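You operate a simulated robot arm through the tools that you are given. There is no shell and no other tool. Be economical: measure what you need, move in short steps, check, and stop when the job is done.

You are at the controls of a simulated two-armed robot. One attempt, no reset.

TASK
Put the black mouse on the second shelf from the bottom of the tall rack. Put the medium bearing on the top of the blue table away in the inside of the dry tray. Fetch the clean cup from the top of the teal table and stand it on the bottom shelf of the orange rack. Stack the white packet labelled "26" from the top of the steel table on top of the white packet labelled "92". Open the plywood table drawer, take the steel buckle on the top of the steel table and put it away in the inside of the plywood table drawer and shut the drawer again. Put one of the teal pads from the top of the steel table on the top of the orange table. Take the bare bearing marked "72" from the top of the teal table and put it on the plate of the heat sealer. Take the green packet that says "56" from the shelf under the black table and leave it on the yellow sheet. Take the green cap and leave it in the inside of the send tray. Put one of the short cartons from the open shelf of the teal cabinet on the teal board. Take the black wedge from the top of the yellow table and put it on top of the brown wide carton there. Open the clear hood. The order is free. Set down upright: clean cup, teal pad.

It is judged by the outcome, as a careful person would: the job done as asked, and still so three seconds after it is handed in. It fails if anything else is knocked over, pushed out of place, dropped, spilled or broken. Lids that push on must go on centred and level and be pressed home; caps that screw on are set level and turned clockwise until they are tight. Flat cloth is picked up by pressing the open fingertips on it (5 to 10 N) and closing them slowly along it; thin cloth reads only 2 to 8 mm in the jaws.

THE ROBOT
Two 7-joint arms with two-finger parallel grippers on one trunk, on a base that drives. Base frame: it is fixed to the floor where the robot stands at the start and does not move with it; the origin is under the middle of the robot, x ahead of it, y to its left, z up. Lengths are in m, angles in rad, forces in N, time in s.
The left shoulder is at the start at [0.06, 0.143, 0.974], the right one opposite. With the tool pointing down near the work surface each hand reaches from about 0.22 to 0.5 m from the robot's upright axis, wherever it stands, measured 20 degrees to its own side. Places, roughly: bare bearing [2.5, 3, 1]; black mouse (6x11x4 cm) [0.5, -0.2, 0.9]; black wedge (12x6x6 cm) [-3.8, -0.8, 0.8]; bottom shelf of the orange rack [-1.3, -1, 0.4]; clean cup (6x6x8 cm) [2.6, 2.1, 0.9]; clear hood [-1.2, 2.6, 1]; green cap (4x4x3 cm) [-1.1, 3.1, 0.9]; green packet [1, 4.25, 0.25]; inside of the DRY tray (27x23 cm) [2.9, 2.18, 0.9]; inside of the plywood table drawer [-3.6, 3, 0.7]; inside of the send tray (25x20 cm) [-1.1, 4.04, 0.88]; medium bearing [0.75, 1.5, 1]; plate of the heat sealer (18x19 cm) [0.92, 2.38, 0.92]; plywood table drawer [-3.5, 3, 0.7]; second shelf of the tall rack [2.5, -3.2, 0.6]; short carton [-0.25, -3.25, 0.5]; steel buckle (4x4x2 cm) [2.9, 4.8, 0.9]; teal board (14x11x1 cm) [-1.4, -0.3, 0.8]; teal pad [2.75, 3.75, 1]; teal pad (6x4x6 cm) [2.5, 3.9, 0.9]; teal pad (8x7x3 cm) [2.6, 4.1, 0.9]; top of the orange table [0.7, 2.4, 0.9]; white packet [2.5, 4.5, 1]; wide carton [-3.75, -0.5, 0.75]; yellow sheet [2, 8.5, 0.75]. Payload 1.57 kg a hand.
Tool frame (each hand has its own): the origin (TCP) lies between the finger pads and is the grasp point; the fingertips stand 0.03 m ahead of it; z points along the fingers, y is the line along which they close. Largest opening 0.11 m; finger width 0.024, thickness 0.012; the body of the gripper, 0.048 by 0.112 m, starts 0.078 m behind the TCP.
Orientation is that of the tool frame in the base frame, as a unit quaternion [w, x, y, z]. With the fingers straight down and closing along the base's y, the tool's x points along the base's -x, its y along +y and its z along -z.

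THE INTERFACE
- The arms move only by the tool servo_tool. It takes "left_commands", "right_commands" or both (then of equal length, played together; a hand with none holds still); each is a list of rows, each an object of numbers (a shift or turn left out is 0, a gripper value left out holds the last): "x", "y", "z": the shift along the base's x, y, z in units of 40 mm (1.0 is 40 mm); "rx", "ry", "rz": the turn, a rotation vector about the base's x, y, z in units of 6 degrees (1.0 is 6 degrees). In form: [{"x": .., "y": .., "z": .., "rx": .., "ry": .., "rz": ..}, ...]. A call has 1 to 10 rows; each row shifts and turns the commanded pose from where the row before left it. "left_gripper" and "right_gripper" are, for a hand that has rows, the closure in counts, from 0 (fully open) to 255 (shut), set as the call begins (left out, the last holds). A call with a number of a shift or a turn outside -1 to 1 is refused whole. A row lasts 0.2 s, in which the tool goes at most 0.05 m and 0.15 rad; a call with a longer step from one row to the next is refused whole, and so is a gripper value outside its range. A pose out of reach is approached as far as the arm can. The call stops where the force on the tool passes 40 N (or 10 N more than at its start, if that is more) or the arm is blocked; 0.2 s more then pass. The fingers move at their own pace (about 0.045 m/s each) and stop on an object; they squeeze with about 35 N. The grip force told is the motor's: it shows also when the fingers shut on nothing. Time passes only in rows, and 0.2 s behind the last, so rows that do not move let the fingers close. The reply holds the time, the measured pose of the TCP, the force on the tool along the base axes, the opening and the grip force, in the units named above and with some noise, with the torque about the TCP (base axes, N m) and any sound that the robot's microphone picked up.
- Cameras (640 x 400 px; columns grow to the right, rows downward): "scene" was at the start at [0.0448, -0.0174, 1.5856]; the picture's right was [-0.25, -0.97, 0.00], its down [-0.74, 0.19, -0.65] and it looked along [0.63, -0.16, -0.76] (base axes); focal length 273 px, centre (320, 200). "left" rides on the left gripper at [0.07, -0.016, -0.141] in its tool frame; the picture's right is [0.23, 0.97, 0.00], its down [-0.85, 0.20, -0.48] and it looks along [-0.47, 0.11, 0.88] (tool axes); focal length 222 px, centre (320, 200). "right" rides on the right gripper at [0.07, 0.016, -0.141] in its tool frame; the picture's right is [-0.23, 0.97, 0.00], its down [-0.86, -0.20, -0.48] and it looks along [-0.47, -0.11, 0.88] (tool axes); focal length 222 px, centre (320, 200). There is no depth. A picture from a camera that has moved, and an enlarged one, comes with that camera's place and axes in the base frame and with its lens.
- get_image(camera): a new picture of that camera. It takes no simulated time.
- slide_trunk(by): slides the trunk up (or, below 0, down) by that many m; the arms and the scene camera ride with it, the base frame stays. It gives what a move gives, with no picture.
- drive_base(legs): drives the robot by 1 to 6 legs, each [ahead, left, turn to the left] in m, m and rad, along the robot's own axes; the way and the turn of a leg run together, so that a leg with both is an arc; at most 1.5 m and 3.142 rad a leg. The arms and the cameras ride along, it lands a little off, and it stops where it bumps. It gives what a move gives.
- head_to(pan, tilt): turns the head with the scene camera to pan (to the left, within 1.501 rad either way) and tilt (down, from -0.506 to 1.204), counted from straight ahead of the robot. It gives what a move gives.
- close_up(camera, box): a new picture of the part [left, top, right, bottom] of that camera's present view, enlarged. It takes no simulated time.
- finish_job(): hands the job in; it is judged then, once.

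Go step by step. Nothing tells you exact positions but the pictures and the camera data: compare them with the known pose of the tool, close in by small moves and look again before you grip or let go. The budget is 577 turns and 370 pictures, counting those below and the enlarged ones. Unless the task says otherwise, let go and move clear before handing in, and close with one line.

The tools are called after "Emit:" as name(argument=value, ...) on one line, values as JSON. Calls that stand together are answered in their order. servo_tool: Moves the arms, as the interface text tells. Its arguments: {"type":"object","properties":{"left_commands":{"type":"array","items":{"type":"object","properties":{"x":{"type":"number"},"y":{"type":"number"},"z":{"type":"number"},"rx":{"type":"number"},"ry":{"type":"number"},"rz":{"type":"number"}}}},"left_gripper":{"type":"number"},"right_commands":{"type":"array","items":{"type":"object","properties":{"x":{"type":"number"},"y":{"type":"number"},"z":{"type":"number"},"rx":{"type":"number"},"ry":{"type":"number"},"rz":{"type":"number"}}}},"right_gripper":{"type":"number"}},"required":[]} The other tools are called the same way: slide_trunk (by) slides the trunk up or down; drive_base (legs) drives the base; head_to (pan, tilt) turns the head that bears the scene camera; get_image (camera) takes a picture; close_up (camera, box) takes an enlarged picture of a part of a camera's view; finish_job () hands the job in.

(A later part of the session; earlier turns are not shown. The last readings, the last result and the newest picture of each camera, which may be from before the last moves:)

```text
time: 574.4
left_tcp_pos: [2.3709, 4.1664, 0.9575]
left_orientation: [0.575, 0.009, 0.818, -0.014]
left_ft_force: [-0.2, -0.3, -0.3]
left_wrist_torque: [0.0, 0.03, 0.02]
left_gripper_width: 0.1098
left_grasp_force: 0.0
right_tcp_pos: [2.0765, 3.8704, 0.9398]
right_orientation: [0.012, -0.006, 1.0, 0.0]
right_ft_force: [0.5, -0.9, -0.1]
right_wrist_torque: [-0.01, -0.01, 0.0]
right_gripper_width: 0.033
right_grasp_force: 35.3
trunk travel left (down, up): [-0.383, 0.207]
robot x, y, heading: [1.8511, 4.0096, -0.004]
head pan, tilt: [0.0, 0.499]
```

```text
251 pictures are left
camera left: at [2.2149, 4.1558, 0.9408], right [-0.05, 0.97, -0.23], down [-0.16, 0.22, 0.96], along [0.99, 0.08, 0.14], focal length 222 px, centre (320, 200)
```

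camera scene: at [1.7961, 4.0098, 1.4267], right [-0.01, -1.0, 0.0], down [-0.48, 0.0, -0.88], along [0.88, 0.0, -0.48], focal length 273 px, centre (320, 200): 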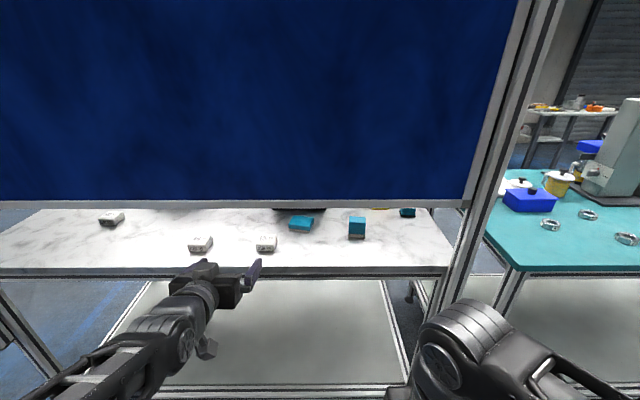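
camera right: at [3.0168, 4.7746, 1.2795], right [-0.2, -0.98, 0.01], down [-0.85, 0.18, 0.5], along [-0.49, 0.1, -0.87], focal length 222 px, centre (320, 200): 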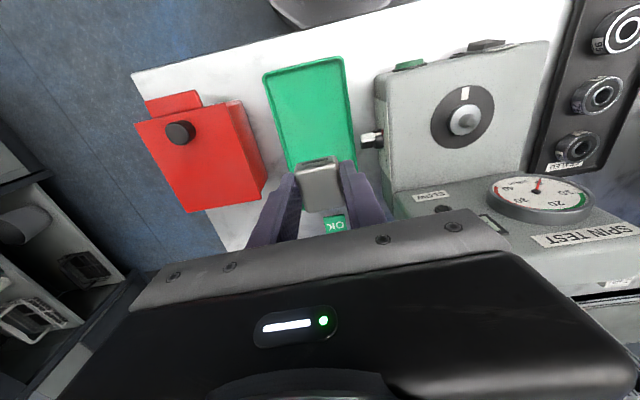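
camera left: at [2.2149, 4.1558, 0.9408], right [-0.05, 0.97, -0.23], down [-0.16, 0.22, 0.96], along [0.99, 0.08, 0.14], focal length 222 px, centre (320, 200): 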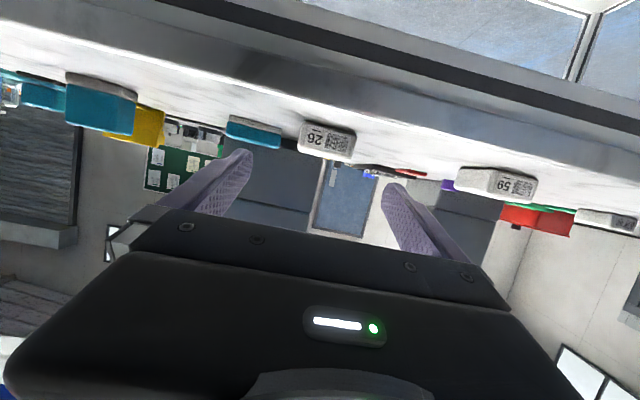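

Aligned. Moving forward and down to straddle packet 26.

Emit:
servo_tool(left_commands=[{"x": 0.6, "z": -0.2}, {"x": 0.6, "z": -0.2}, {"x": 0.5, "z": -0.15}, {"x": 0.4, "z": -0.12}, {}])

Emit:
get_image(camera="left")

Emit:
close_up(camera="scene", box=[160, 190, 360, 315])

```text
time: 575.5
left_tcp_pos: [2.4553, 4.1661, 0.9357]
left_orientation: [0.575, 0.008, 0.818, -0.014]
left_ft_force: [-0.1, 0.3, 0.0]
left_wrist_torque: [-0.01, 0.01, -0.01]
left_gripper_width: 0.1099
left_grasp_force: 0.0
right_tcp_pos: [2.0758, 3.8703, 0.94]
right_orientation: [0.012, -0.007, 1.0, 0.0]
right_ft_force: [0.6, 0.3, -0.6]
right_wrist_torque: [0.01, -0.02, 0.01]
right_gripper_width: 0.0328
right_grasp_force: 35.3
trunk travel left (down, up): [-0.383, 0.207]
robot x, y, heading: [1.8499, 4.0057, -0.004]
head pan, tilt: [0.0, 0.499]
```

```text
250 pictures are left
camera left: at [2.2988, 4.1554, 0.9172], right [-0.05, 0.97, -0.23], down [-0.16, 0.22, 0.96], along [0.99, 0.08, 0.14], focal length 222 px, centre (320, 200)
```

left: 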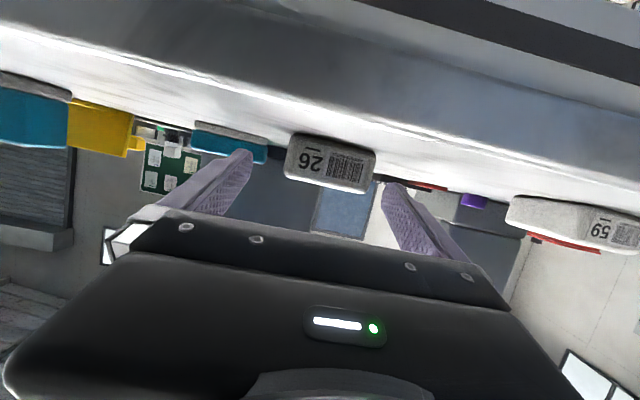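

```text
3.20 times, centred on (260, 252) of scene
camera zoom: at [1.9123, 4.0092, 1.4268], right [-0.01, -1.0, 0.0], down [-0.48, 0.0, -0.88], along [0.88, -0.01, -0.48], focal length 875 px, centre (512, 32)
```

zoom: 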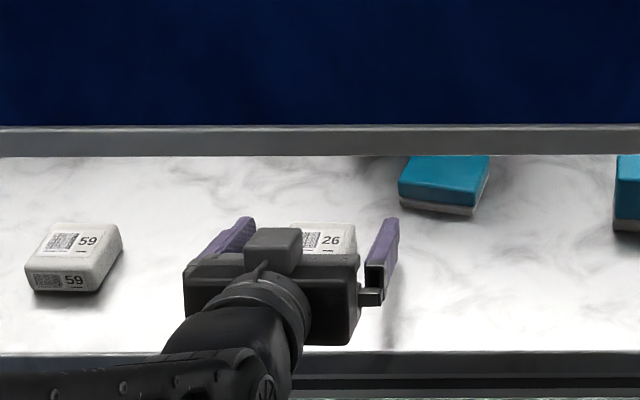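

The fingers straddle packet 26. Lowering a little to just above the table, then closing.

Emit:
servo_tool(left_commands=[{"z": -0.1}, {"z": -0.1}, {"z": -0.05}, {}])

Emit:
servo_tool(left_commands=[{}, {}, {}, {}, {}], left_gripper=255)

Emit:
get_image(camera="left")

```text
time: 576.5
left_tcp_pos: [2.4544, 4.1668, 0.9217]
left_orientation: [0.575, 0.009, 0.818, -0.014]
left_ft_force: [-0.1, 0.3, 0.9]
left_wrist_torque: [-0.04, -0.02, 0.02]
left_gripper_width: 0.1096
left_grasp_force: 0.0
right_tcp_pos: [2.077, 3.8692, 0.9398]
right_orientation: [0.012, -0.006, 1.0, 0.0]
right_ft_force: [0.5, -0.2, -0.1]
right_wrist_torque: [0.0, 0.01, -0.03]
right_gripper_width: 0.033
right_grasp_force: 35.2
trunk travel left (down, up): [-0.383, 0.207]
robot x, y, heading: [1.8503, 4.0105, -0.003]
head pan, tilt: [0.0, 0.499]
```

```text
time: 577.8
left_tcp_pos: [2.4543, 4.1652, 0.9232]
left_orientation: [0.575, 0.008, 0.818, -0.014]
left_ft_force: [-0.7, -0.7, 0.8]
left_wrist_torque: [0.05, -0.01, -0.05]
left_gripper_width: 0.0559
left_grasp_force: 30.7
right_tcp_pos: [2.0767, 3.8706, 0.9395]
right_orientation: [0.012, -0.007, 1.0, 0.001]
right_ft_force: [-0.1, 0.3, -0.5]
right_wrist_torque: [0.02, 0.0, 0.0]
right_gripper_width: 0.0329
right_grasp_force: 34.8
trunk travel left (down, up): [-0.383, 0.207]
robot x, y, heading: [1.8475, 4.0084, -0.001]
head pan, tilt: [0.0, 0.499]
```

```text
248 pictures are left
camera left: at [2.2978, 4.1559, 0.9049], right [-0.05, 0.97, -0.23], down [-0.16, 0.22, 0.96], along [0.99, 0.08, 0.14], focal length 222 px, centre (320, 200)
```

left: 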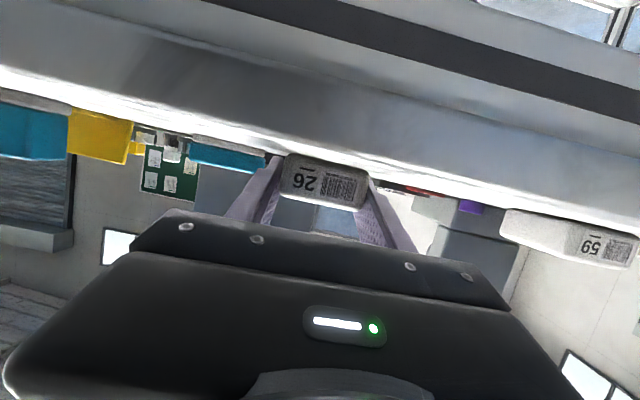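

Gripped. I'll lift it, back out, and move along to packet 92.

Emit:
servo_tool(left_commands=[{"z": 0.3}, {"z": 0.4}, {"z": 0.5}, {}])

Emit:
drive_base(legs=[[-0.2, 0, 0], [0, 0.565, 0]])

Emit:
get_image(camera="scene")

Emit:
get_image(camera="left")

```text
time: 578.8
left_tcp_pos: [2.4551, 4.1671, 0.9704]
left_orientation: [0.576, 0.008, 0.817, -0.014]
left_ft_force: [-0.4, 0.8, -0.5]
left_wrist_torque: [0.01, 0.01, -0.01]
left_gripper_width: 0.0556
left_grasp_force: 34.7
right_tcp_pos: [2.0769, 3.8694, 0.9401]
right_orientation: [0.012, -0.006, 1.0, 0.0]
right_ft_force: [0.2, 0.0, -0.5]
right_wrist_torque: [0.02, 0.02, 0.01]
right_gripper_width: 0.033
right_grasp_force: 35.3
trunk travel left (down, up): [-0.383, 0.207]
robot x, y, heading: [1.8511, 4.0067, -0.008]
head pan, tilt: [0.0, 0.499]
```

```text
time: 583.1
left_tcp_pos: [2.2539, 4.7284, 0.97]
left_orientation: [0.576, 0.006, 0.818, -0.012]
left_ft_force: [-0.3, -0.4, -2.6]
left_wrist_torque: [0.02, 0.02, 0.01]
left_gripper_width: 0.0557
left_grasp_force: 34.9
right_tcp_pos: [1.8777, 4.4274, 0.9408]
right_orientation: [0.013, -0.01, 1.0, 0.0]
right_ft_force: [-0.5, -1.2, -0.3]
right_wrist_torque: [0.01, -0.03, 0.01]
right_gripper_width: 0.0326
right_grasp_force: 34.5
trunk travel left (down, up): [-0.383, 0.207]
robot x, y, heading: [1.6539, 4.5656, -0.001]
head pan, tilt: [0.0, 0.499]
```

```text
247 pictures are left
camera scene: at [1.7134, 4.5665, 1.4268], right [0.0, -1.0, 0.0], down [-0.48, 0.0, -0.88], along [0.88, 0.0, -0.48], focal length 273 px, centre (320, 200)
```

scene: 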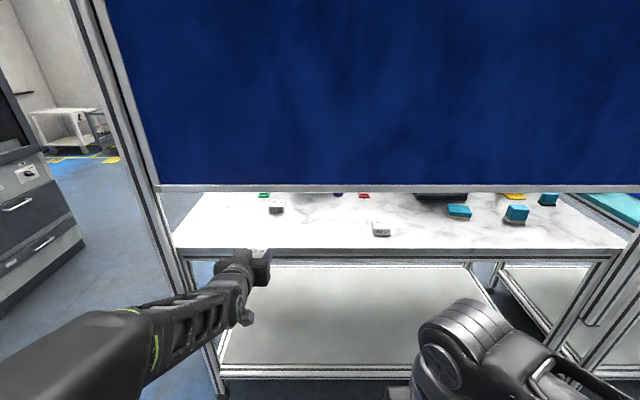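

```text
246 pictures are left
camera left: at [2.0975, 4.7166, 0.9521], right [-0.06, 0.97, -0.23], down [-0.16, 0.22, 0.96], along [0.99, 0.09, 0.14], focal length 222 px, centre (320, 200)
```

left: 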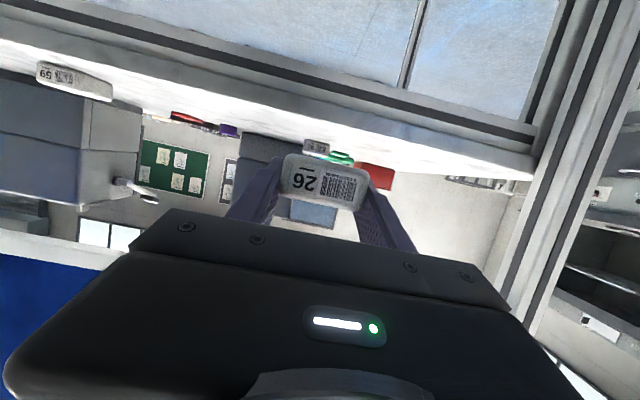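

Packet 92 at [2.597, 4.726]. I'll flatten the hand a touch for clearance, then drive in part way and check.

Emit:
servo_tool(left_commands=[{"ry": -0.8}, {}])

Emit:
drive_base(legs=[[0.25, 0, 0]])

Emit:
get_image(camera="scene")

Emit:
get_image(camera="left")

```text
time: 583.7
left_tcp_pos: [2.2537, 4.7277, 0.9701]
left_orientation: [0.609, 0.006, 0.793, -0.011]
left_ft_force: [1.0, 0.4, -2.0]
left_wrist_torque: [-0.02, 0.01, 0.0]
left_gripper_width: 0.0555
left_grasp_force: 35.3
right_tcp_pos: [1.8778, 4.4279, 0.9401]
right_orientation: [0.012, -0.009, 1.0, 0.0]
right_ft_force: [-0.4, 1.2, -0.4]
right_wrist_torque: [-0.01, -0.01, 0.0]
right_gripper_width: 0.0327
right_grasp_force: 35.4
trunk travel left (down, up): [-0.383, 0.207]
robot x, y, heading: [1.653, 4.5628, 0.0]
head pan, tilt: [0.0, 0.499]
```

```text
time: 585.6
left_tcp_pos: [2.5146, 4.7239, 0.9689]
left_orientation: [0.608, 0.008, 0.794, -0.013]
left_ft_force: [0.1, 0.2, -1.6]
left_wrist_torque: [-0.02, 0.0, 0.02]
left_gripper_width: 0.0553
left_grasp_force: 34.9
right_tcp_pos: [2.1371, 4.4273, 0.9399]
right_orientation: [0.011, -0.007, 1.0, 0.0]
right_ft_force: [-0.4, 0.0, 0.1]
right_wrist_torque: [-0.01, 0.06, 0.02]
right_gripper_width: 0.0328
right_grasp_force: 35.2
trunk travel left (down, up): [-0.383, 0.207]
robot x, y, heading: [1.9099, 4.5635, 0.001]
head pan, tilt: [0.0, 0.499]
```

```text
245 pictures are left
camera scene: at [1.9729, 4.5655, 1.4267], right [0.0, -1.0, 0.0], down [-0.48, 0.0, -0.88], along [0.88, 0.0, -0.48], focal length 273 px, centre (320, 200)
```

scene: 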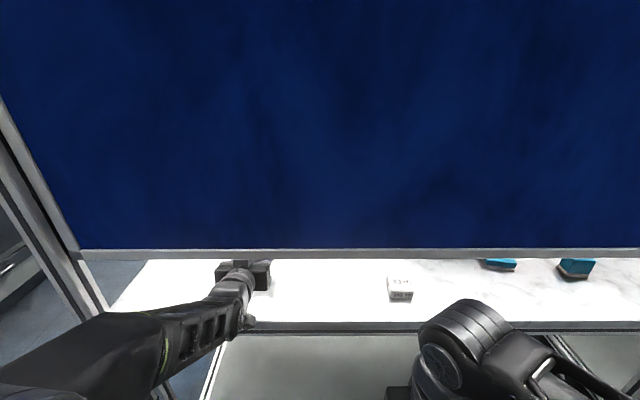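

```text
244 pictures are left
camera left: at [2.3598, 4.7129, 0.9385], right [-0.03, 0.97, -0.23], down [-0.24, 0.22, 0.95], along [0.97, 0.08, 0.22], focal length 222 px, centre (320, 200)
```

left: 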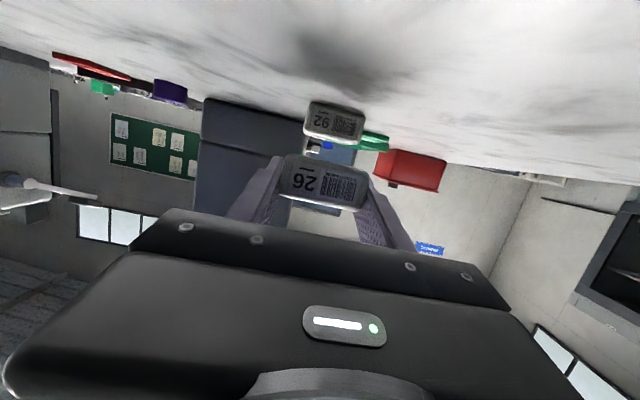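

26 and 92 line up in y. I'll move 8 cm forward and then lower onto 92.

Emit:
servo_tool(left_commands=[{"z": 0.2}, {"x": 0.7}, {"x": 0.7}, {"x": 0.63}, {}])

Emit:
get_image(camera="left")

```text
time: 586.8
left_tcp_pos: [2.5933, 4.7225, 0.978]
left_orientation: [0.609, 0.008, 0.793, -0.013]
left_ft_force: [-0.3, 0.0, -1.7]
left_wrist_torque: [-0.02, 0.04, -0.02]
left_gripper_width: 0.0558
left_grasp_force: 34.9
right_tcp_pos: [2.1374, 4.4267, 0.9415]
right_orientation: [0.013, -0.007, 1.0, 0.0]
right_ft_force: [0.3, -0.4, -0.9]
right_wrist_torque: [0.0, 0.01, 0.02]
right_gripper_width: 0.0329
right_grasp_force: 34.6
trunk travel left (down, up): [-0.383, 0.207]
robot x, y, heading: [1.9107, 4.5659, -0.001]
head pan, tilt: [0.0, 0.499]
```

```text
243 pictures are left
camera left: at [2.4395, 4.7116, 0.9474], right [-0.03, 0.97, -0.23], down [-0.24, 0.22, 0.95], along [0.97, 0.08, 0.22], focal length 222 px, centre (320, 200)
```

left: 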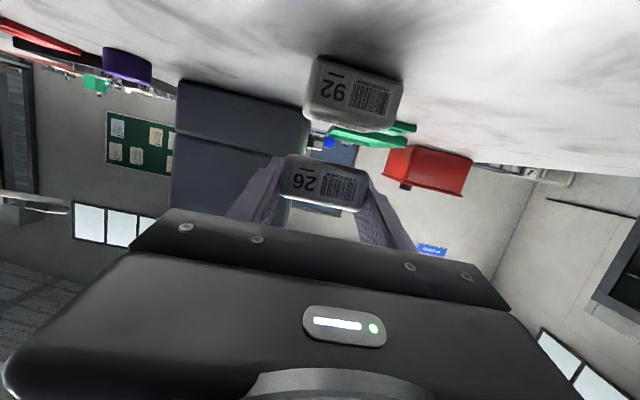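

Very close alignment. A 5 mm correction, then lowering gently.

Emit:
servo_tool(left_commands=[{"x": -0.1, "y": 0.1}, {"z": -0.2}, {"z": -0.2}, {"z": -0.08}, {"z": -0.08}, {"z": -0.08}, {"z": -0.08}, {"z": -0.08}])

Emit:
get_image(camera="left")

```text
time: 588.6
left_tcp_pos: [2.5903, 4.7276, 0.9549]
left_orientation: [0.615, 0.007, 0.788, -0.015]
left_ft_force: [-10.0, 1.8, 23.8]
left_wrist_torque: [-0.16, 4.92, -0.32]
left_gripper_width: 0.0559
left_grasp_force: 34.6
right_tcp_pos: [2.1343, 4.4252, 0.9399]
right_orientation: [0.014, -0.006, 1.0, 0.001]
right_ft_force: [-0.1, 0.0, 0.1]
right_wrist_torque: [-0.01, -0.03, -0.03]
right_gripper_width: 0.0328
right_grasp_force: 35.3
trunk travel left (down, up): [-0.383, 0.207]
robot x, y, heading: [1.9144, 4.5637, -0.004]
head pan, tilt: [0.0, 0.499]
stopped in row 8 (left hand): the force on the tool passed its limit at 44 N (the readings are from after the stop); the commanded pose is now the measured one
```

```text
242 pictures are left
camera left: at [2.437, 4.717, 0.9217], right [-0.03, 0.97, -0.23], down [-0.25, 0.22, 0.94], along [0.97, 0.08, 0.24], focal length 222 px, centre (320, 200)
```

left: 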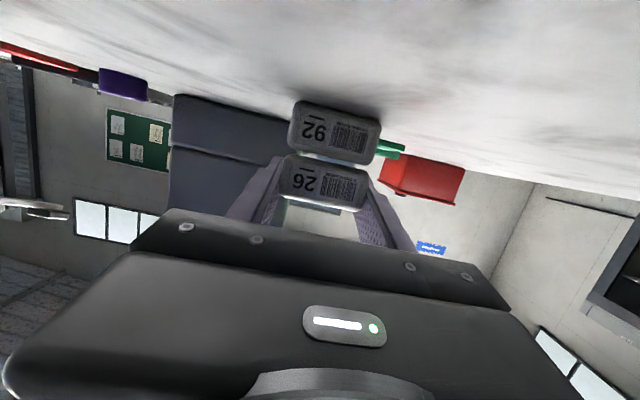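

The force is at the rear (underside of the hand touching the table), not the packet. I'll tilt back 5°, which lifts the rear and levels the packet, then lower to contact.

Emit:
servo_tool(left_commands=[{"ry": 0.4}, {"ry": 0.45}, {}])

Emit:
servo_tool(left_commands=[{"z": -0.05}, {"z": -0.05}, {"z": -0.05}, {"z": -0.05}, {}])

Emit:
get_image(camera="left")

```text
time: 589.4
left_tcp_pos: [2.5923, 4.727, 0.9508]
left_orientation: [0.577, 0.007, 0.816, -0.015]
left_ft_force: [0.4, -0.1, 0.7]
left_wrist_torque: [0.04, 0.04, 0.01]
left_gripper_width: 0.0553
left_grasp_force: 34.9
right_tcp_pos: [2.1371, 4.427, 0.9397]
right_orientation: [0.012, -0.006, 1.0, 0.0]
right_ft_force: [0.5, 0.8, -0.1]
right_wrist_torque: [-0.01, -0.02, 0.05]
right_gripper_width: 0.0329
right_grasp_force: 35.2
trunk travel left (down, up): [-0.383, 0.207]
robot x, y, heading: [1.9106, 4.5637, -0.002]
head pan, tilt: [0.0, 0.499]
```

```text
time: 590.6
left_tcp_pos: [2.5925, 4.7278, 0.9487]
left_orientation: [0.58, 0.007, 0.814, -0.016]
left_ft_force: [1.8, 4.7, 27.7]
left_wrist_torque: [0.55, 0.07, 0.0]
left_gripper_width: 0.0554
left_grasp_force: 34.8
right_tcp_pos: [2.1352, 4.4278, 0.9415]
right_orientation: [0.012, -0.007, 1.0, 0.0]
right_ft_force: [-0.2, 0.8, 0.2]
right_wrist_torque: [-0.03, 0.0, 0.03]
right_gripper_width: 0.0328
right_grasp_force: 35.0
trunk travel left (down, up): [-0.383, 0.207]
robot x, y, heading: [1.9081, 4.5642, -0.005]
head pan, tilt: [0.0, 0.499]
```

```text
241 pictures are left
camera left: at [2.4362, 4.717, 0.9289], right [-0.05, 0.97, -0.23], down [-0.17, 0.22, 0.96], along [0.98, 0.08, 0.15], focal length 222 px, centre (320, 200)
```

left: 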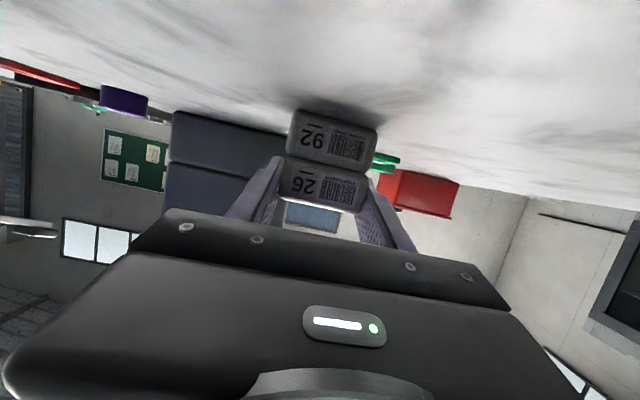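

26 sits squarely on 92. Releasing and withdrawing straight back.

Emit:
servo_tool(left_commands=[{"z": 0.03}, {}, {}, {}, {}, {"x": -0.4, "z": 0.05}, {"x": -0.8, "z": 0.05}, {"x": -0.9}, {"x": -0.9}], left_gripper=0)

Emit:
get_image(camera="left")

```text
time: 592.6
left_tcp_pos: [2.4717, 4.7292, 0.9481]
left_orientation: [0.576, 0.007, 0.817, -0.015]
left_ft_force: [0.4, 0.2, -1.4]
left_wrist_torque: [0.02, -0.01, 0.01]
left_gripper_width: 0.11
left_grasp_force: 0.1
right_tcp_pos: [2.1365, 4.4273, 0.9392]
right_orientation: [0.012, -0.007, 1.0, 0.0]
right_ft_force: [-0.6, -0.5, -0.4]
right_wrist_torque: [0.0, 0.01, 0.0]
right_gripper_width: 0.0329
right_grasp_force: 34.4
trunk travel left (down, up): [-0.383, 0.207]
robot x, y, heading: [1.9129, 4.5632, -0.001]
head pan, tilt: [0.0, 0.499]
```

```text
240 pictures are left
camera left: at [2.3158, 4.7177, 0.9292], right [-0.05, 0.97, -0.23], down [-0.16, 0.22, 0.96], along [0.99, 0.08, 0.15], focal length 222 px, centre (320, 200)
```

left: 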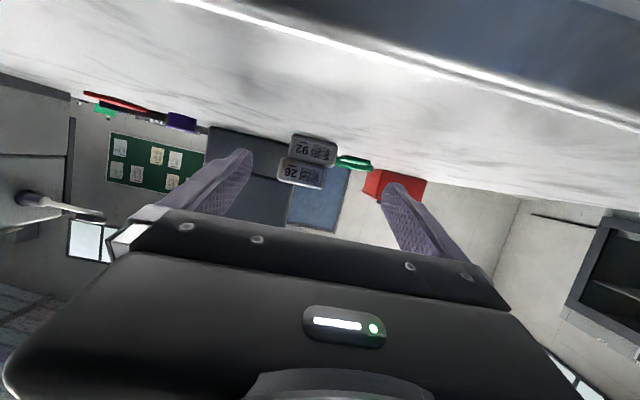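

26 is stacked on 92. Next the teal pad (6×4×6 cm) at about [2.53, 3.89]: backing out and strafing south.

Emit:
drive_base(legs=[[-0.22, 0, 0], [0, -0.835, 0]])

Emit:
get_image(camera="left")

Emit:
close_up(camera="scene", box=[180, 160, 400, 300])

```text
time: 598.3
left_tcp_pos: [2.2409, 3.8809, 0.948]
left_orientation: [0.577, 0.018, 0.816, -0.022]
left_ft_force: [0.3, 0.0, 0.6]
left_wrist_torque: [0.01, -0.01, 0.01]
left_gripper_width: 0.11
left_grasp_force: 0.1
right_tcp_pos: [1.8943, 3.5909, 0.9406]
right_orientation: [0.012, 0.008, 1.0, 0.0]
right_ft_force: [-0.3, -0.3, -0.6]
right_wrist_torque: [-0.02, -0.03, -0.01]
right_gripper_width: 0.0325
right_grasp_force: 34.9
trunk travel left (down, up): [-0.383, 0.207]
robot x, y, heading: [1.6729, 3.7288, -0.035]
head pan, tilt: [0.0, 0.499]
```

```text
239 pictures are left
camera left: at [2.0833, 3.8746, 0.9292], right [-0.02, 0.97, -0.23], down [-0.15, 0.22, 0.96], along [0.99, 0.06, 0.15], focal length 222 px, centre (320, 200)
```

left: 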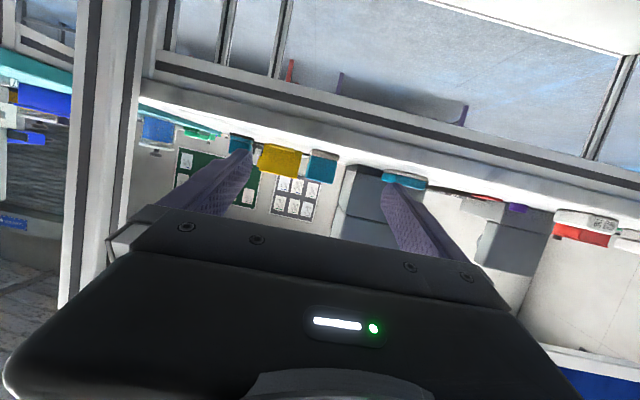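

```text
2.86 times, centred on (290, 230) of scene
camera zoom: at [1.7343, 3.7326, 1.4268], right [-0.03, -1.0, 0.0], down [-0.48, 0.02, -0.88], along [0.88, -0.03, -0.48], focal length 781 px, centre (406, 114)
```

zoom: 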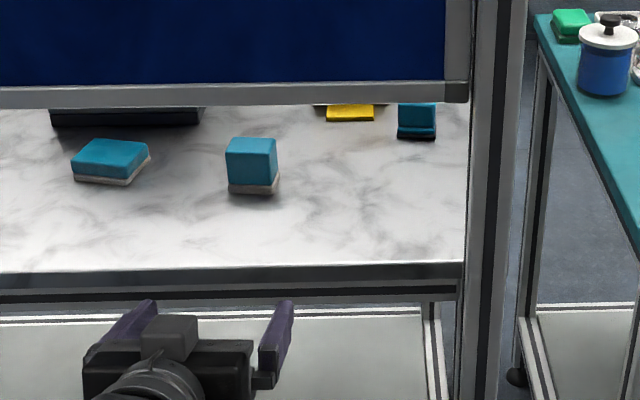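

The pad's front is at x≈2.51, y 3.858…3.917. I'll correct my heading and move in.

Emit:
drive_base(legs=[[0, 0, 0.035], [0.17, -0.012, 0]])

Emit:
get_image(camera="left")

```text
time: 600.1
left_tcp_pos: [2.4006, 3.8875, 0.9474]
left_orientation: [0.577, 0.005, 0.817, -0.014]
left_ft_force: [0.2, 0.0, -0.2]
left_wrist_torque: [0.02, 0.03, 0.0]
left_gripper_width: 0.1101
left_grasp_force: 0.0
right_tcp_pos: [2.0662, 3.5848, 0.9399]
right_orientation: [0.012, -0.008, 1.0, 0.0]
right_ft_force: [0.3, 0.1, -0.9]
right_wrist_torque: [-0.02, -0.03, 0.02]
right_gripper_width: 0.0329
right_grasp_force: 35.3
trunk travel left (down, up): [-0.383, 0.207]
robot x, y, heading: [1.8385, 3.7217, -0.002]
head pan, tilt: [0.0, 0.499]
```

```text
237 pictures are left
camera left: at [2.245, 3.8764, 0.9289], right [-0.05, 0.97, -0.23], down [-0.16, 0.22, 0.96], along [0.99, 0.09, 0.14], focal length 222 px, centre (320, 200)
```

left: 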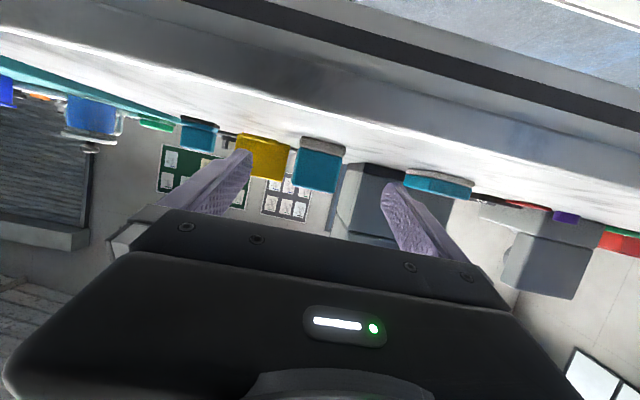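

Aligned. Advancing to straddle the pad.

Emit:
servo_tool(left_commands=[{"x": 0.8, "z": -0.1}, {"x": 0.8, "z": -0.1}, {"x": 0.8, "z": -0.1}, {"x": 0.6}, {}])

Emit:
get_image(camera="left")

```text
time: 601.4
left_tcp_pos: [2.5219, 3.887, 0.935]
left_orientation: [0.577, 0.005, 0.816, -0.013]
left_ft_force: [-1.1, 0.5, 0.2]
left_wrist_torque: [-0.02, -0.02, -0.01]
left_gripper_width: 0.1103
left_grasp_force: 0.1
right_tcp_pos: [2.0648, 3.5852, 0.9407]
right_orientation: [0.012, -0.008, 1.0, 0.0]
right_ft_force: [0.1, 0.0, -0.6]
right_wrist_torque: [0.02, 0.01, -0.01]
right_gripper_width: 0.0329
right_grasp_force: 34.8
trunk travel left (down, up): [-0.383, 0.207]
robot x, y, heading: [1.8381, 3.7235, 0.003]
head pan, tilt: [0.0, 0.499]
```

```text
236 pictures are left
camera left: at [2.3648, 3.8755, 0.9174], right [-0.05, 0.97, -0.23], down [-0.16, 0.22, 0.96], along [0.99, 0.09, 0.14], focal length 222 px, centre (320, 200)
```

left: 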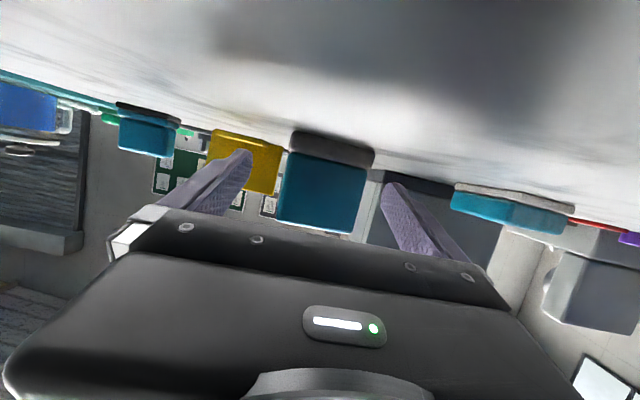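

Emit:
servo_tool(left_commands=[{"x": 0.15}, {}, {}, {}, {}, {}], left_gripper=255)

Emit:
servo_tool(left_commands=[{"z": 0.3}, {"z": 0.4}, {"z": 0.2}, {}])

Emit:
get_image(camera="left")

```text
time: 602.8
left_tcp_pos: [2.527, 3.888, 0.9353]
left_orientation: [0.576, 0.006, 0.817, -0.014]
left_ft_force: [0.2, -0.3, 1.6]
left_wrist_torque: [0.06, -0.03, -0.04]
left_gripper_width: 0.0522
left_grasp_force: 35.0
right_tcp_pos: [2.0647, 3.586, 0.9417]
right_orientation: [0.012, -0.009, 1.0, 0.0]
right_ft_force: [-1.6, 0.3, -0.3]
right_wrist_torque: [0.03, 0.02, 0.03]
right_gripper_width: 0.0327
right_grasp_force: 34.9
trunk travel left (down, up): [-0.383, 0.207]
robot x, y, heading: [1.8377, 3.7201, 0.0]
head pan, tilt: [0.0, 0.499]
```

```text
time: 603.8
left_tcp_pos: [2.528, 3.8879, 0.9707]
left_orientation: [0.577, 0.007, 0.817, -0.015]
left_ft_force: [0.0, 0.1, -0.8]
left_wrist_torque: [-0.01, 0.01, -0.01]
left_gripper_width: 0.052
left_grasp_force: 35.5
right_tcp_pos: [2.0657, 3.5845, 0.9391]
right_orientation: [0.011, -0.009, 1.0, 0.001]
right_ft_force: [0.0, 0.3, -0.3]
right_wrist_torque: [-0.01, -0.02, 0.01]
right_gripper_width: 0.0329
right_grasp_force: 34.8
trunk travel left (down, up): [-0.383, 0.207]
robot x, y, heading: [1.843, 3.7234, -0.002]
head pan, tilt: [0.0, 0.499]
```

```text
235 pictures are left
camera left: at [2.3708, 3.8761, 0.953], right [-0.05, 0.97, -0.23], down [-0.16, 0.22, 0.96], along [0.99, 0.09, 0.15], focal length 222 px, centre (320, 200)
```

left: 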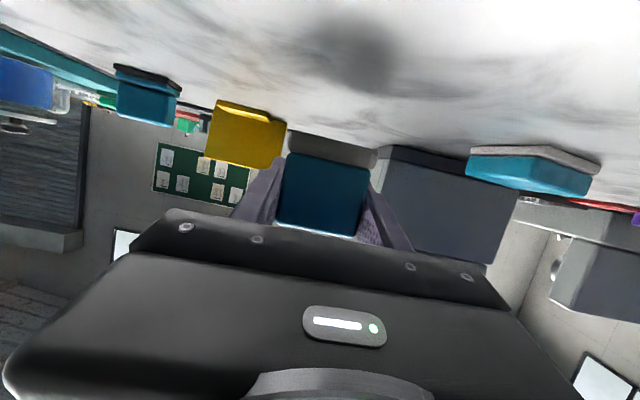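

Pad held. I'll back out, retract the arm, raise the trunk, drive south in the aisle and look at the orange table.

Emit:
drive_base(legs=[[-0.25, 0, 0]])

Emit:
servo_tool(left_commands=[{"x": -0.9, "z": 0.3}, {"x": -0.9, "z": 0.3}, {"x": -0.9, "z": 0.3}, {"x": -0.9}, {}])

Emit:
slide_trunk(by=0.2)

Emit:
drive_base(legs=[[0.1, -1.1, 0], [0, 0, -1.571]])

Emit:
head_to(pan=-0.9, tilt=0.55)

Emit:
get_image(camera="scene")

```text
time: 605.5
left_tcp_pos: [2.2807, 3.8888, 0.9704]
left_orientation: [0.578, 0.005, 0.816, -0.013]
left_ft_force: [0.2, -0.8, -0.3]
left_wrist_torque: [-0.03, 0.01, -0.01]
left_gripper_width: 0.0522
left_grasp_force: 34.6
right_tcp_pos: [1.8202, 3.5855, 0.9412]
right_orientation: [0.013, -0.009, 1.0, 0.0]
right_ft_force: [-0.4, 0.2, -1.7]
right_wrist_torque: [0.01, -0.01, 0.03]
right_gripper_width: 0.0328
right_grasp_force: 34.8
trunk travel left (down, up): [-0.383, 0.207]
robot x, y, heading: [1.5938, 3.7222, 0.001]
head pan, tilt: [0.0, 0.499]
```

```text
time: 606.8
left_tcp_pos: [2.1372, 3.8902, 1.0063]
left_orientation: [0.577, 0.003, 0.817, -0.012]
left_ft_force: [0.8, -0.8, -0.7]
left_wrist_torque: [0.04, 0.0, 0.0]
left_gripper_width: 0.0522
left_grasp_force: 35.2
right_tcp_pos: [1.8207, 3.5848, 0.9398]
right_orientation: [0.012, -0.01, 1.0, 0.0]
right_ft_force: [0.3, -0.3, -1.0]
right_wrist_torque: [0.03, 0.0, 0.02]
right_gripper_width: 0.0332
right_grasp_force: 35.1
trunk travel left (down, up): [-0.383, 0.207]
robot x, y, heading: [1.5937, 3.7236, 0.002]
head pan, tilt: [0.0, 0.499]
```

```text
time: 608.9
left_tcp_pos: [2.1372, 3.8895, 1.2072]
left_orientation: [0.577, 0.004, 0.817, -0.013]
left_ft_force: [-0.2, -0.4, -0.9]
left_wrist_torque: [-0.03, -0.01, -0.01]
left_gripper_width: 0.0524
left_grasp_force: 35.4
right_tcp_pos: [1.8201, 3.5856, 1.1393]
right_orientation: [0.012, -0.01, 1.0, 0.0]
right_ft_force: [-0.1, 0.0, 0.5]
right_wrist_torque: [0.0, 0.03, 0.0]
right_gripper_width: 0.0328
right_grasp_force: 35.3
trunk travel left (down, up): [-0.583, 0.007]
robot x, y, heading: [1.595, 3.7217, 0.002]
head pan, tilt: [0.0, 0.499]
```

```text
time: 618.4
left_tcp_pos: [1.8555, 2.0712, 1.2073]
left_orientation: [0.396, 0.584, 0.57, -0.42]
left_ft_force: [-0.2, 0.2, -1.2]
left_wrist_torque: [0.0, -0.02, 0.01]
left_gripper_width: 0.0526
left_grasp_force: 35.2
right_tcp_pos: [1.5556, 2.3923, 1.1401]
right_orientation: [0.009, 0.705, 0.709, -0.009]
right_ft_force: [0.3, -0.1, 0.2]
right_wrist_torque: [0.02, 0.02, 0.01]
right_gripper_width: 0.0331
right_grasp_force: 35.3
trunk travel left (down, up): [-0.583, 0.007]
robot x, y, heading: [1.6932, 2.6176, -1.583]
head pan, tilt: [0.0, 0.499]
```

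```text
time: 619.6
left_tcp_pos: [1.8552, 2.0706, 1.2079]
left_orientation: [0.396, 0.584, 0.57, -0.42]
left_ft_force: [0.7, -0.9, -0.4]
left_wrist_torque: [-0.04, 0.03, 0.01]
left_gripper_width: 0.0524
left_grasp_force: 34.9
right_tcp_pos: [1.5552, 2.3921, 1.1397]
right_orientation: [0.01, 0.705, 0.709, -0.009]
right_ft_force: [0.0, -0.4, -0.1]
right_wrist_torque: [-0.02, -0.01, -0.02]
right_gripper_width: 0.033
right_grasp_force: 35.0
trunk travel left (down, up): [-0.583, 0.007]
robot x, y, heading: [1.6931, 2.6138, -1.583]
head pan, tilt: [-0.901, 0.55]
```

```text
234 pictures are left
camera scene: at [1.6226, 2.5923, 1.6222], right [-0.61, 0.79, 0.0], down [0.41, 0.32, -0.85], along [-0.67, -0.52, -0.52], focal length 273 px, centre (320, 200)
```

scene: 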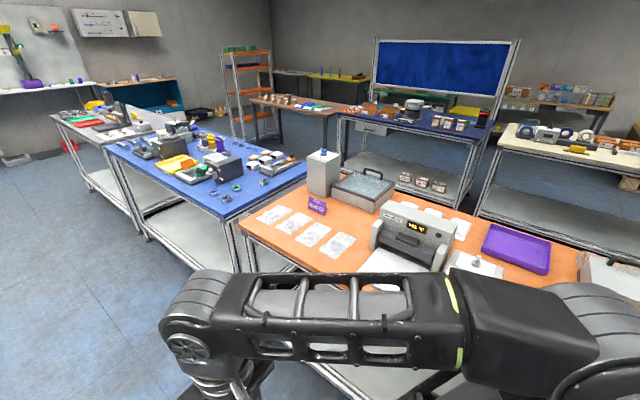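

The heat sealer is on the orange table. I'll finish turning to face it.

Emit:
drive_base(legs=[[0, 0, -1.558]])

Emit:
head_to(pan=0, tilt=0.75)

Emit:
get_image(camera="scene")

```text
time: 623.7
left_tcp_pos: [1.1591, 2.4231, 1.2072]
left_orientation: [0.0, 0.816, 0.014, -0.577]
left_ft_force: [0.2, 0.5, -0.8]
left_wrist_torque: [-0.04, 0.05, 0.0]
left_gripper_width: 0.0524
left_grasp_force: 35.1
right_tcp_pos: [1.461, 2.7403, 1.1402]
right_orientation: [0.0, 0.999, 0.031, -0.013]
right_ft_force: [0.0, 0.1, -1.0]
right_wrist_torque: [0.0, 0.01, 0.02]
right_gripper_width: 0.0329
right_grasp_force: 35.5
trunk travel left (down, up): [-0.583, 0.007]
robot x, y, heading: [1.6914, 2.6169, -3.094]
head pan, tilt: [-0.901, 0.55]
```

```text
time: 624.9
left_tcp_pos: [1.1584, 2.4233, 1.208]
left_orientation: [0.0, 0.817, 0.014, -0.576]
left_ft_force: [0.3, -0.5, -0.8]
left_wrist_torque: [-0.05, 0.03, 0.01]
left_gripper_width: 0.0523
left_grasp_force: 35.5
right_tcp_pos: [1.4618, 2.7403, 1.14]
right_orientation: [0.001, 0.999, 0.032, -0.012]
right_ft_force: [0.1, 0.5, 0.2]
right_wrist_torque: [0.0, -0.01, 0.01]
right_gripper_width: 0.0329
right_grasp_force: 34.7
trunk travel left (down, up): [-0.583, 0.007]
robot x, y, heading: [1.6951, 2.6144, -3.092]
head pan, tilt: [0.0, 0.75]
```

```text
233 pictures are left
camera scene: at [1.6403, 2.6151, 1.6048], right [-0.04, 1.0, 0.0], down [0.68, 0.03, -0.73], along [-0.73, -0.03, -0.68], focal length 273 px, centre (320, 200)
```

scene: 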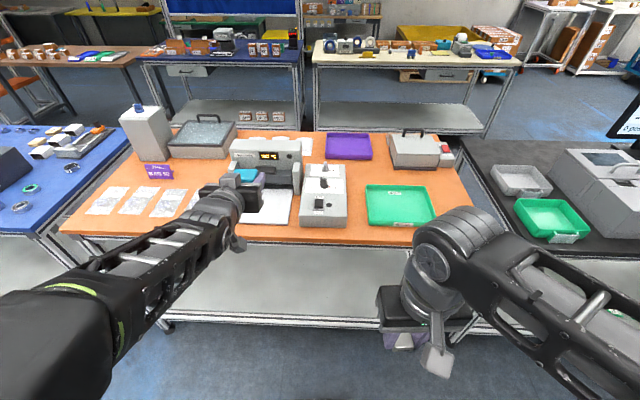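

A free strip right of the green tray, around [0.93, 3.10], suits the pad. I'll position there.

Emit:
drive_base(legs=[[0, 0, -0.05], [0, -0.66, 0], [0.13, 0, 0]])

Emit:
head_to(pan=0.25, tilt=0.85)

Emit:
get_image(camera="scene")

```text
time: 629.9
left_tcp_pos: [1.0206, 3.106, 1.2066]
left_orientation: [-0.018, 0.817, -0.011, -0.576]
left_ft_force: [-0.2, 0.1, -0.5]
left_wrist_torque: [-0.01, -0.01, 0.01]
left_gripper_width: 0.0526
left_grasp_force: 34.7
right_tcp_pos: [1.3412, 3.4065, 1.1394]
right_orientation: [0.0, 1.0, 0.002, -0.011]
right_ft_force: [-0.9, 0.4, -1.3]
right_wrist_torque: [-0.01, 0.01, 0.0]
right_gripper_width: 0.033
right_grasp_force: 35.3
trunk travel left (down, up): [-0.583, 0.007]
robot x, y, heading: [1.569, 3.2707, 3.126]
head pan, tilt: [0.0, 0.75]
```

```text
time: 630.6
left_tcp_pos: [1.0222, 3.1064, 1.2069]
left_orientation: [-0.017, 0.817, -0.01, -0.576]
left_ft_force: [0.9, 0.4, -0.6]
left_wrist_torque: [0.03, 0.02, 0.01]
left_gripper_width: 0.0522
left_grasp_force: 34.9
right_tcp_pos: [1.3424, 3.4066, 1.1401]
right_orientation: [0.0, 1.0, 0.002, -0.012]
right_ft_force: [1.5, 0.0, -1.2]
right_wrist_torque: [-0.01, 0.04, 0.0]
right_gripper_width: 0.0328
right_grasp_force: 34.5
trunk travel left (down, up): [-0.583, 0.007]
robot x, y, heading: [1.5688, 3.2686, 3.127]
head pan, tilt: [0.25, 0.85]
```

```text
232 pictures are left
camera scene: at [1.5208, 3.2509, 1.5968], right [-0.23, 0.97, 0.0], down [0.73, 0.17, -0.66], along [-0.64, -0.15, -0.75], focal length 273 px, centre (320, 200)
```

scene: 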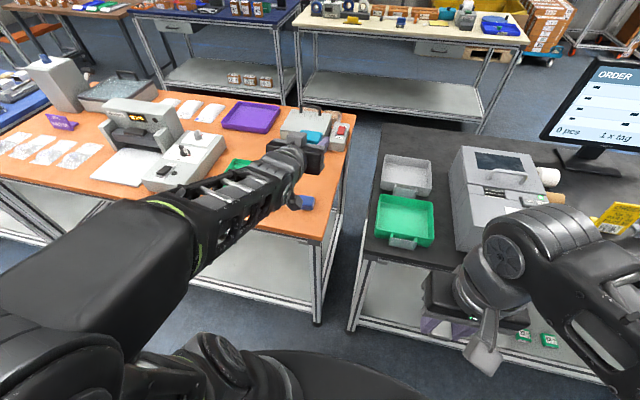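

Free strip is y 3.00…3.155 with the edge at x=1.08; I'll aim for [0.96, 3.08]. Moving over, then lowering with the trunk.

Emit:
servo_tool(left_commands=[{"x": -0.7, "y": -0.35}, {"x": -0.7, "y": -0.3}, {}])

Emit:
slide_trunk(by=-0.22)

Emit:
get_image(camera="left")

Emit:
get_image(camera="scene")

```text
time: 631.4
left_tcp_pos: [0.9653, 3.081, 1.2091]
left_orientation: [-0.017, 0.817, -0.01, -0.577]
left_ft_force: [0.5, -0.6, -0.6]
left_wrist_torque: [0.01, 0.03, 0.01]
left_gripper_width: 0.0522
left_grasp_force: 35.0
right_tcp_pos: [1.3437, 3.4069, 1.1403]
right_orientation: [0.0, 1.0, 0.001, -0.012]
right_ft_force: [-0.1, -0.2, -0.1]
right_wrist_torque: [0.01, 0.02, 0.01]
right_gripper_width: 0.0328
right_grasp_force: 35.1
trunk travel left (down, up): [-0.583, 0.007]
robot x, y, heading: [1.5656, 3.2685, 3.125]
head pan, tilt: [0.25, 0.85]
```

```text
time: 633.8
left_tcp_pos: [0.9662, 3.0813, 0.9903]
left_orientation: [-0.018, 0.816, -0.011, -0.577]
left_ft_force: [-0.2, -0.1, -0.5]
left_wrist_torque: [0.01, 0.0, -0.02]
left_gripper_width: 0.0525
left_grasp_force: 34.8
right_tcp_pos: [1.3418, 3.407, 0.9198]
right_orientation: [0.0, 1.0, 0.001, -0.013]
right_ft_force: [0.0, 0.4, -0.9]
right_wrist_torque: [-0.01, 0.03, 0.03]
right_gripper_width: 0.0328
right_grasp_force: 35.0
trunk travel left (down, up): [-0.363, 0.227]
robot x, y, heading: [1.5642, 3.2655, 3.126]
head pan, tilt: [0.25, 0.85]
```

```text
231 pictures are left
camera left: at [1.1238, 3.0927, 0.9704], right [0.04, -0.97, -0.23], down [0.16, -0.22, 0.96], along [-0.99, -0.07, 0.14], focal length 222 px, centre (320, 200)
```

left: 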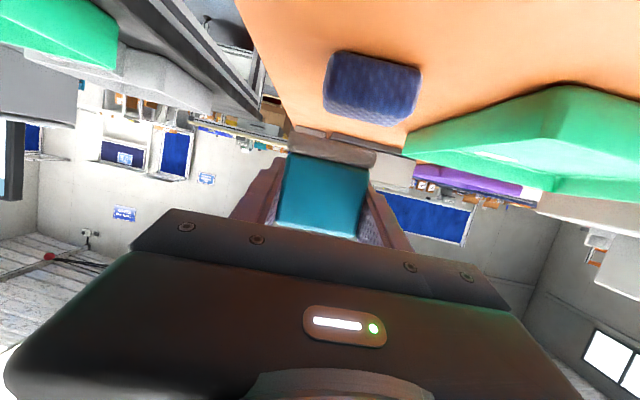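

```text
230 pictures are left
camera scene: at [1.5208, 3.2508, 1.3768], right [-0.23, 0.97, 0.0], down [0.73, 0.18, -0.66], along [-0.64, -0.15, -0.75], focal length 273 px, centre (320, 200)
```

scene: 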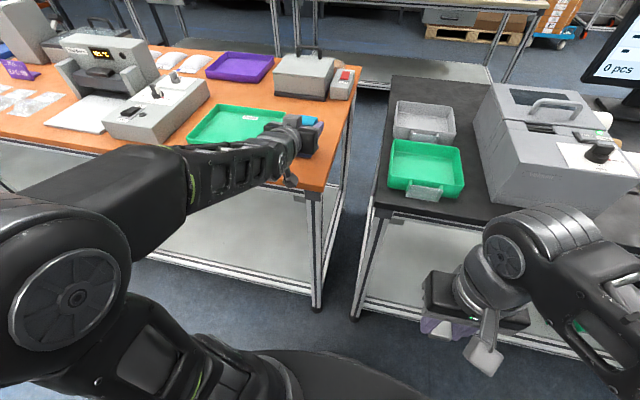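

A small blue item lies exactly there, so I need another spot. I'll rise, back off and survey the rest of the orange table.

Emit:
slide_trunk(by=0.22)

Emit:
drive_base(legs=[[-0.15, 0, 0.015], [0, 0.35, 0]])

Emit:
head_to(pan=0.1, tilt=0.8)

Emit:
get_image(camera="scene")

Emit:
get_image(camera="right")

```text
time: 636.1
left_tcp_pos: [0.9661, 3.0816, 1.209]
left_orientation: [-0.017, 0.817, -0.01, -0.577]
left_ft_force: [-0.5, 0.6, -0.7]
left_wrist_torque: [-0.03, 0.01, -0.02]
left_gripper_width: 0.0525
left_grasp_force: 34.9
right_tcp_pos: [1.3432, 3.4058, 1.1398]
right_orientation: [0.001, 1.0, 0.002, -0.013]
right_ft_force: [-0.4, 0.7, -0.1]
right_wrist_torque: [0.03, 0.0, -0.02]
right_gripper_width: 0.0328
right_grasp_force: 35.2
trunk travel left (down, up): [-0.583, 0.007]
robot x, y, heading: [1.5673, 3.2685, 3.133]
head pan, tilt: [0.25, 0.85]
```

```text
time: 639.3
left_tcp_pos: [1.1125, 2.7183, 1.2079]
left_orientation: [-0.016, 0.816, -0.008, -0.577]
left_ft_force: [-0.5, -0.2, -0.3]
left_wrist_torque: [0.0, -0.02, 0.0]
left_gripper_width: 0.0526
left_grasp_force: 35.0
right_tcp_pos: [1.4878, 3.0464, 1.1407]
right_orientation: [0.0, 1.0, 0.005, -0.013]
right_ft_force: [-0.4, -0.5, -0.8]
right_wrist_torque: [0.0, -0.03, 0.03]
right_gripper_width: 0.033
right_grasp_force: 35.2
trunk travel left (down, up): [-0.583, 0.007]
robot x, y, heading: [1.7135, 2.9068, 3.132]
head pan, tilt: [0.25, 0.85]
```

```text
time: 640.0
left_tcp_pos: [1.1133, 2.7203, 1.2088]
left_orientation: [-0.016, 0.817, -0.008, -0.577]
left_ft_force: [0.2, 0.5, -0.8]
left_wrist_torque: [0.02, 0.01, 0.04]
left_gripper_width: 0.0523
left_grasp_force: 35.1
right_tcp_pos: [1.4871, 3.0477, 1.14]
right_orientation: [0.0, 1.0, 0.005, -0.011]
right_ft_force: [-1.3, -0.3, -0.7]
right_wrist_torque: [-0.01, 0.01, 0.0]
right_gripper_width: 0.0328
right_grasp_force: 35.4
trunk travel left (down, up): [-0.583, 0.007]
robot x, y, heading: [1.7134, 2.9096, 3.129]
head pan, tilt: [0.099, 0.799]
```

```text
229 pictures are left
camera scene: at [1.6617, 2.9041, 1.6008], right [-0.09, 1.0, 0.0], down [0.71, 0.07, -0.7], along [-0.69, -0.06, -0.72], focal length 273 px, centre (320, 200)
```

scene: 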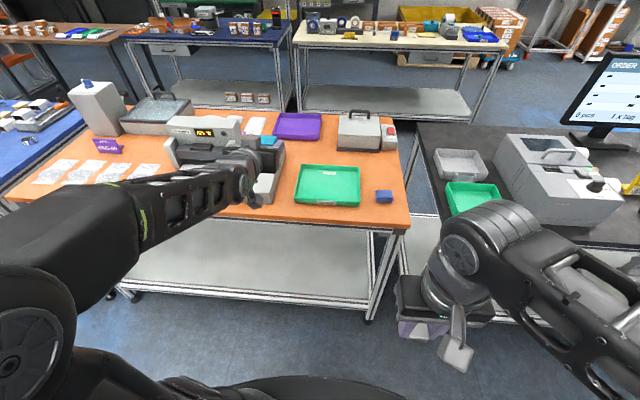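

```text
228 pictures are left
camera right: at [1.5608, 3.0323, 1.2792], right [-0.22, -0.98, 0.01], down [-0.84, 0.19, 0.5], along [-0.49, 0.1, -0.87], focal length 222 px, centre (320, 200)
```

right: 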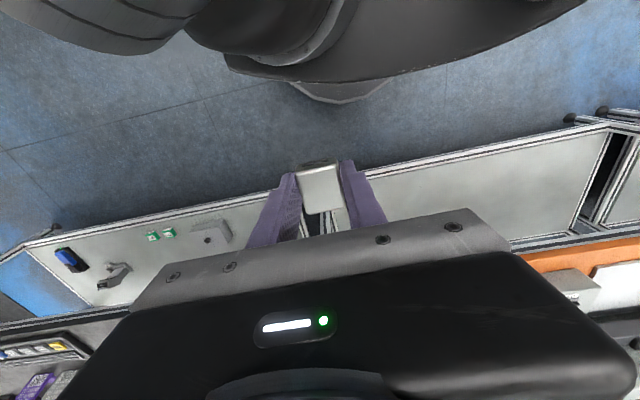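

The only easy spot nearby is occupied; the front strip before the clear packets (y≈2.0, x 1.0…1.08) is free. I'll go there.

Emit:
drive_base(legs=[[0, 0.72, 0.012]])

Emit:
head_to(pan=-0.2, tilt=0.8)

Emit:
get_image(camera="scene")

Emit:
get_image(camera="left")

```text
time: 644.0
left_tcp_pos: [1.1219, 1.9648, 1.2085]
left_orientation: [-0.008, 0.816, 0.003, -0.577]
left_ft_force: [-0.3, -0.2, -0.5]
left_wrist_torque: [0.02, 0.01, -0.02]
left_gripper_width: 0.0525
left_grasp_force: 35.1
right_tcp_pos: [1.487, 2.3039, 1.1403]
right_orientation: [0.0, 1.0, 0.019, -0.012]
right_ft_force: [-0.3, 0.0, -0.5]
right_wrist_torque: [0.0, 0.01, -0.03]
right_gripper_width: 0.0328
right_grasp_force: 34.6
trunk travel left (down, up): [-0.583, 0.007]
robot x, y, heading: [1.7166, 2.1749, -3.12]
head pan, tilt: [0.099, 0.799]
```

```text
time: 644.8
left_tcp_pos: [1.1216, 1.9666, 1.2076]
left_orientation: [-0.007, 0.816, 0.004, -0.578]
left_ft_force: [-0.3, 0.4, -0.7]
left_wrist_torque: [0.0, 0.01, 0.01]
left_gripper_width: 0.0522
left_grasp_force: 35.2
right_tcp_pos: [1.4866, 2.3043, 1.1406]
right_orientation: [0.0, 1.0, 0.019, -0.012]
right_ft_force: [0.1, -0.3, -0.4]
right_wrist_torque: [-0.01, 0.01, 0.01]
right_gripper_width: 0.0331
right_grasp_force: 34.7
trunk travel left (down, up): [-0.583, 0.007]
robot x, y, heading: [1.7137, 2.1712, -3.122]
head pan, tilt: [-0.201, 0.799]
```

```text
227 pictures are left
camera scene: at [1.6666, 2.19, 1.6008], right [0.18, 0.98, 0.0], down [0.71, -0.13, -0.7], along [-0.69, 0.13, -0.72], focal length 273 px, centre (320, 200)
```

scene: 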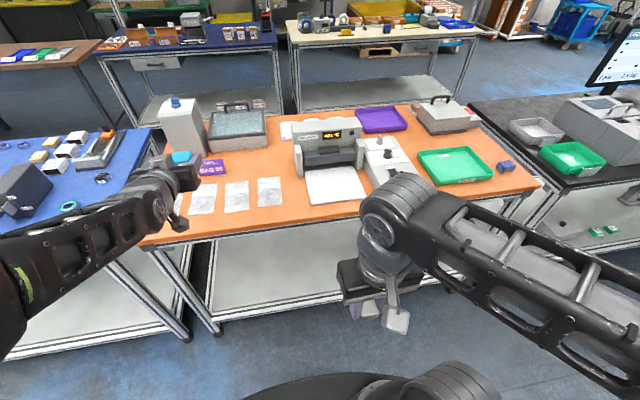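

```text
226 pictures are left
camera left: at [1.2789, 1.9836, 1.1903], right [0.07, -0.97, -0.23], down [0.17, -0.22, 0.96], along [-0.98, -0.11, 0.14], focal length 222 px, centre (320, 200)
```

left: 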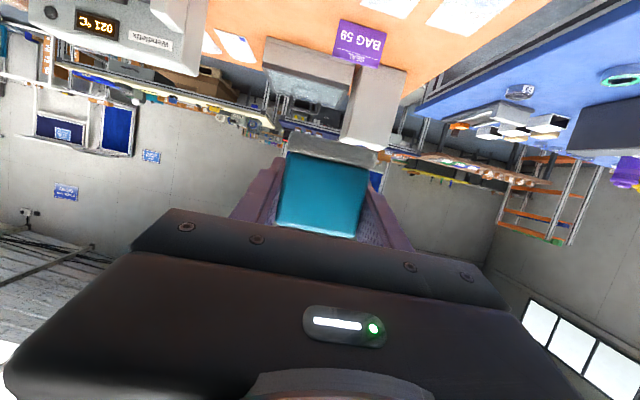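

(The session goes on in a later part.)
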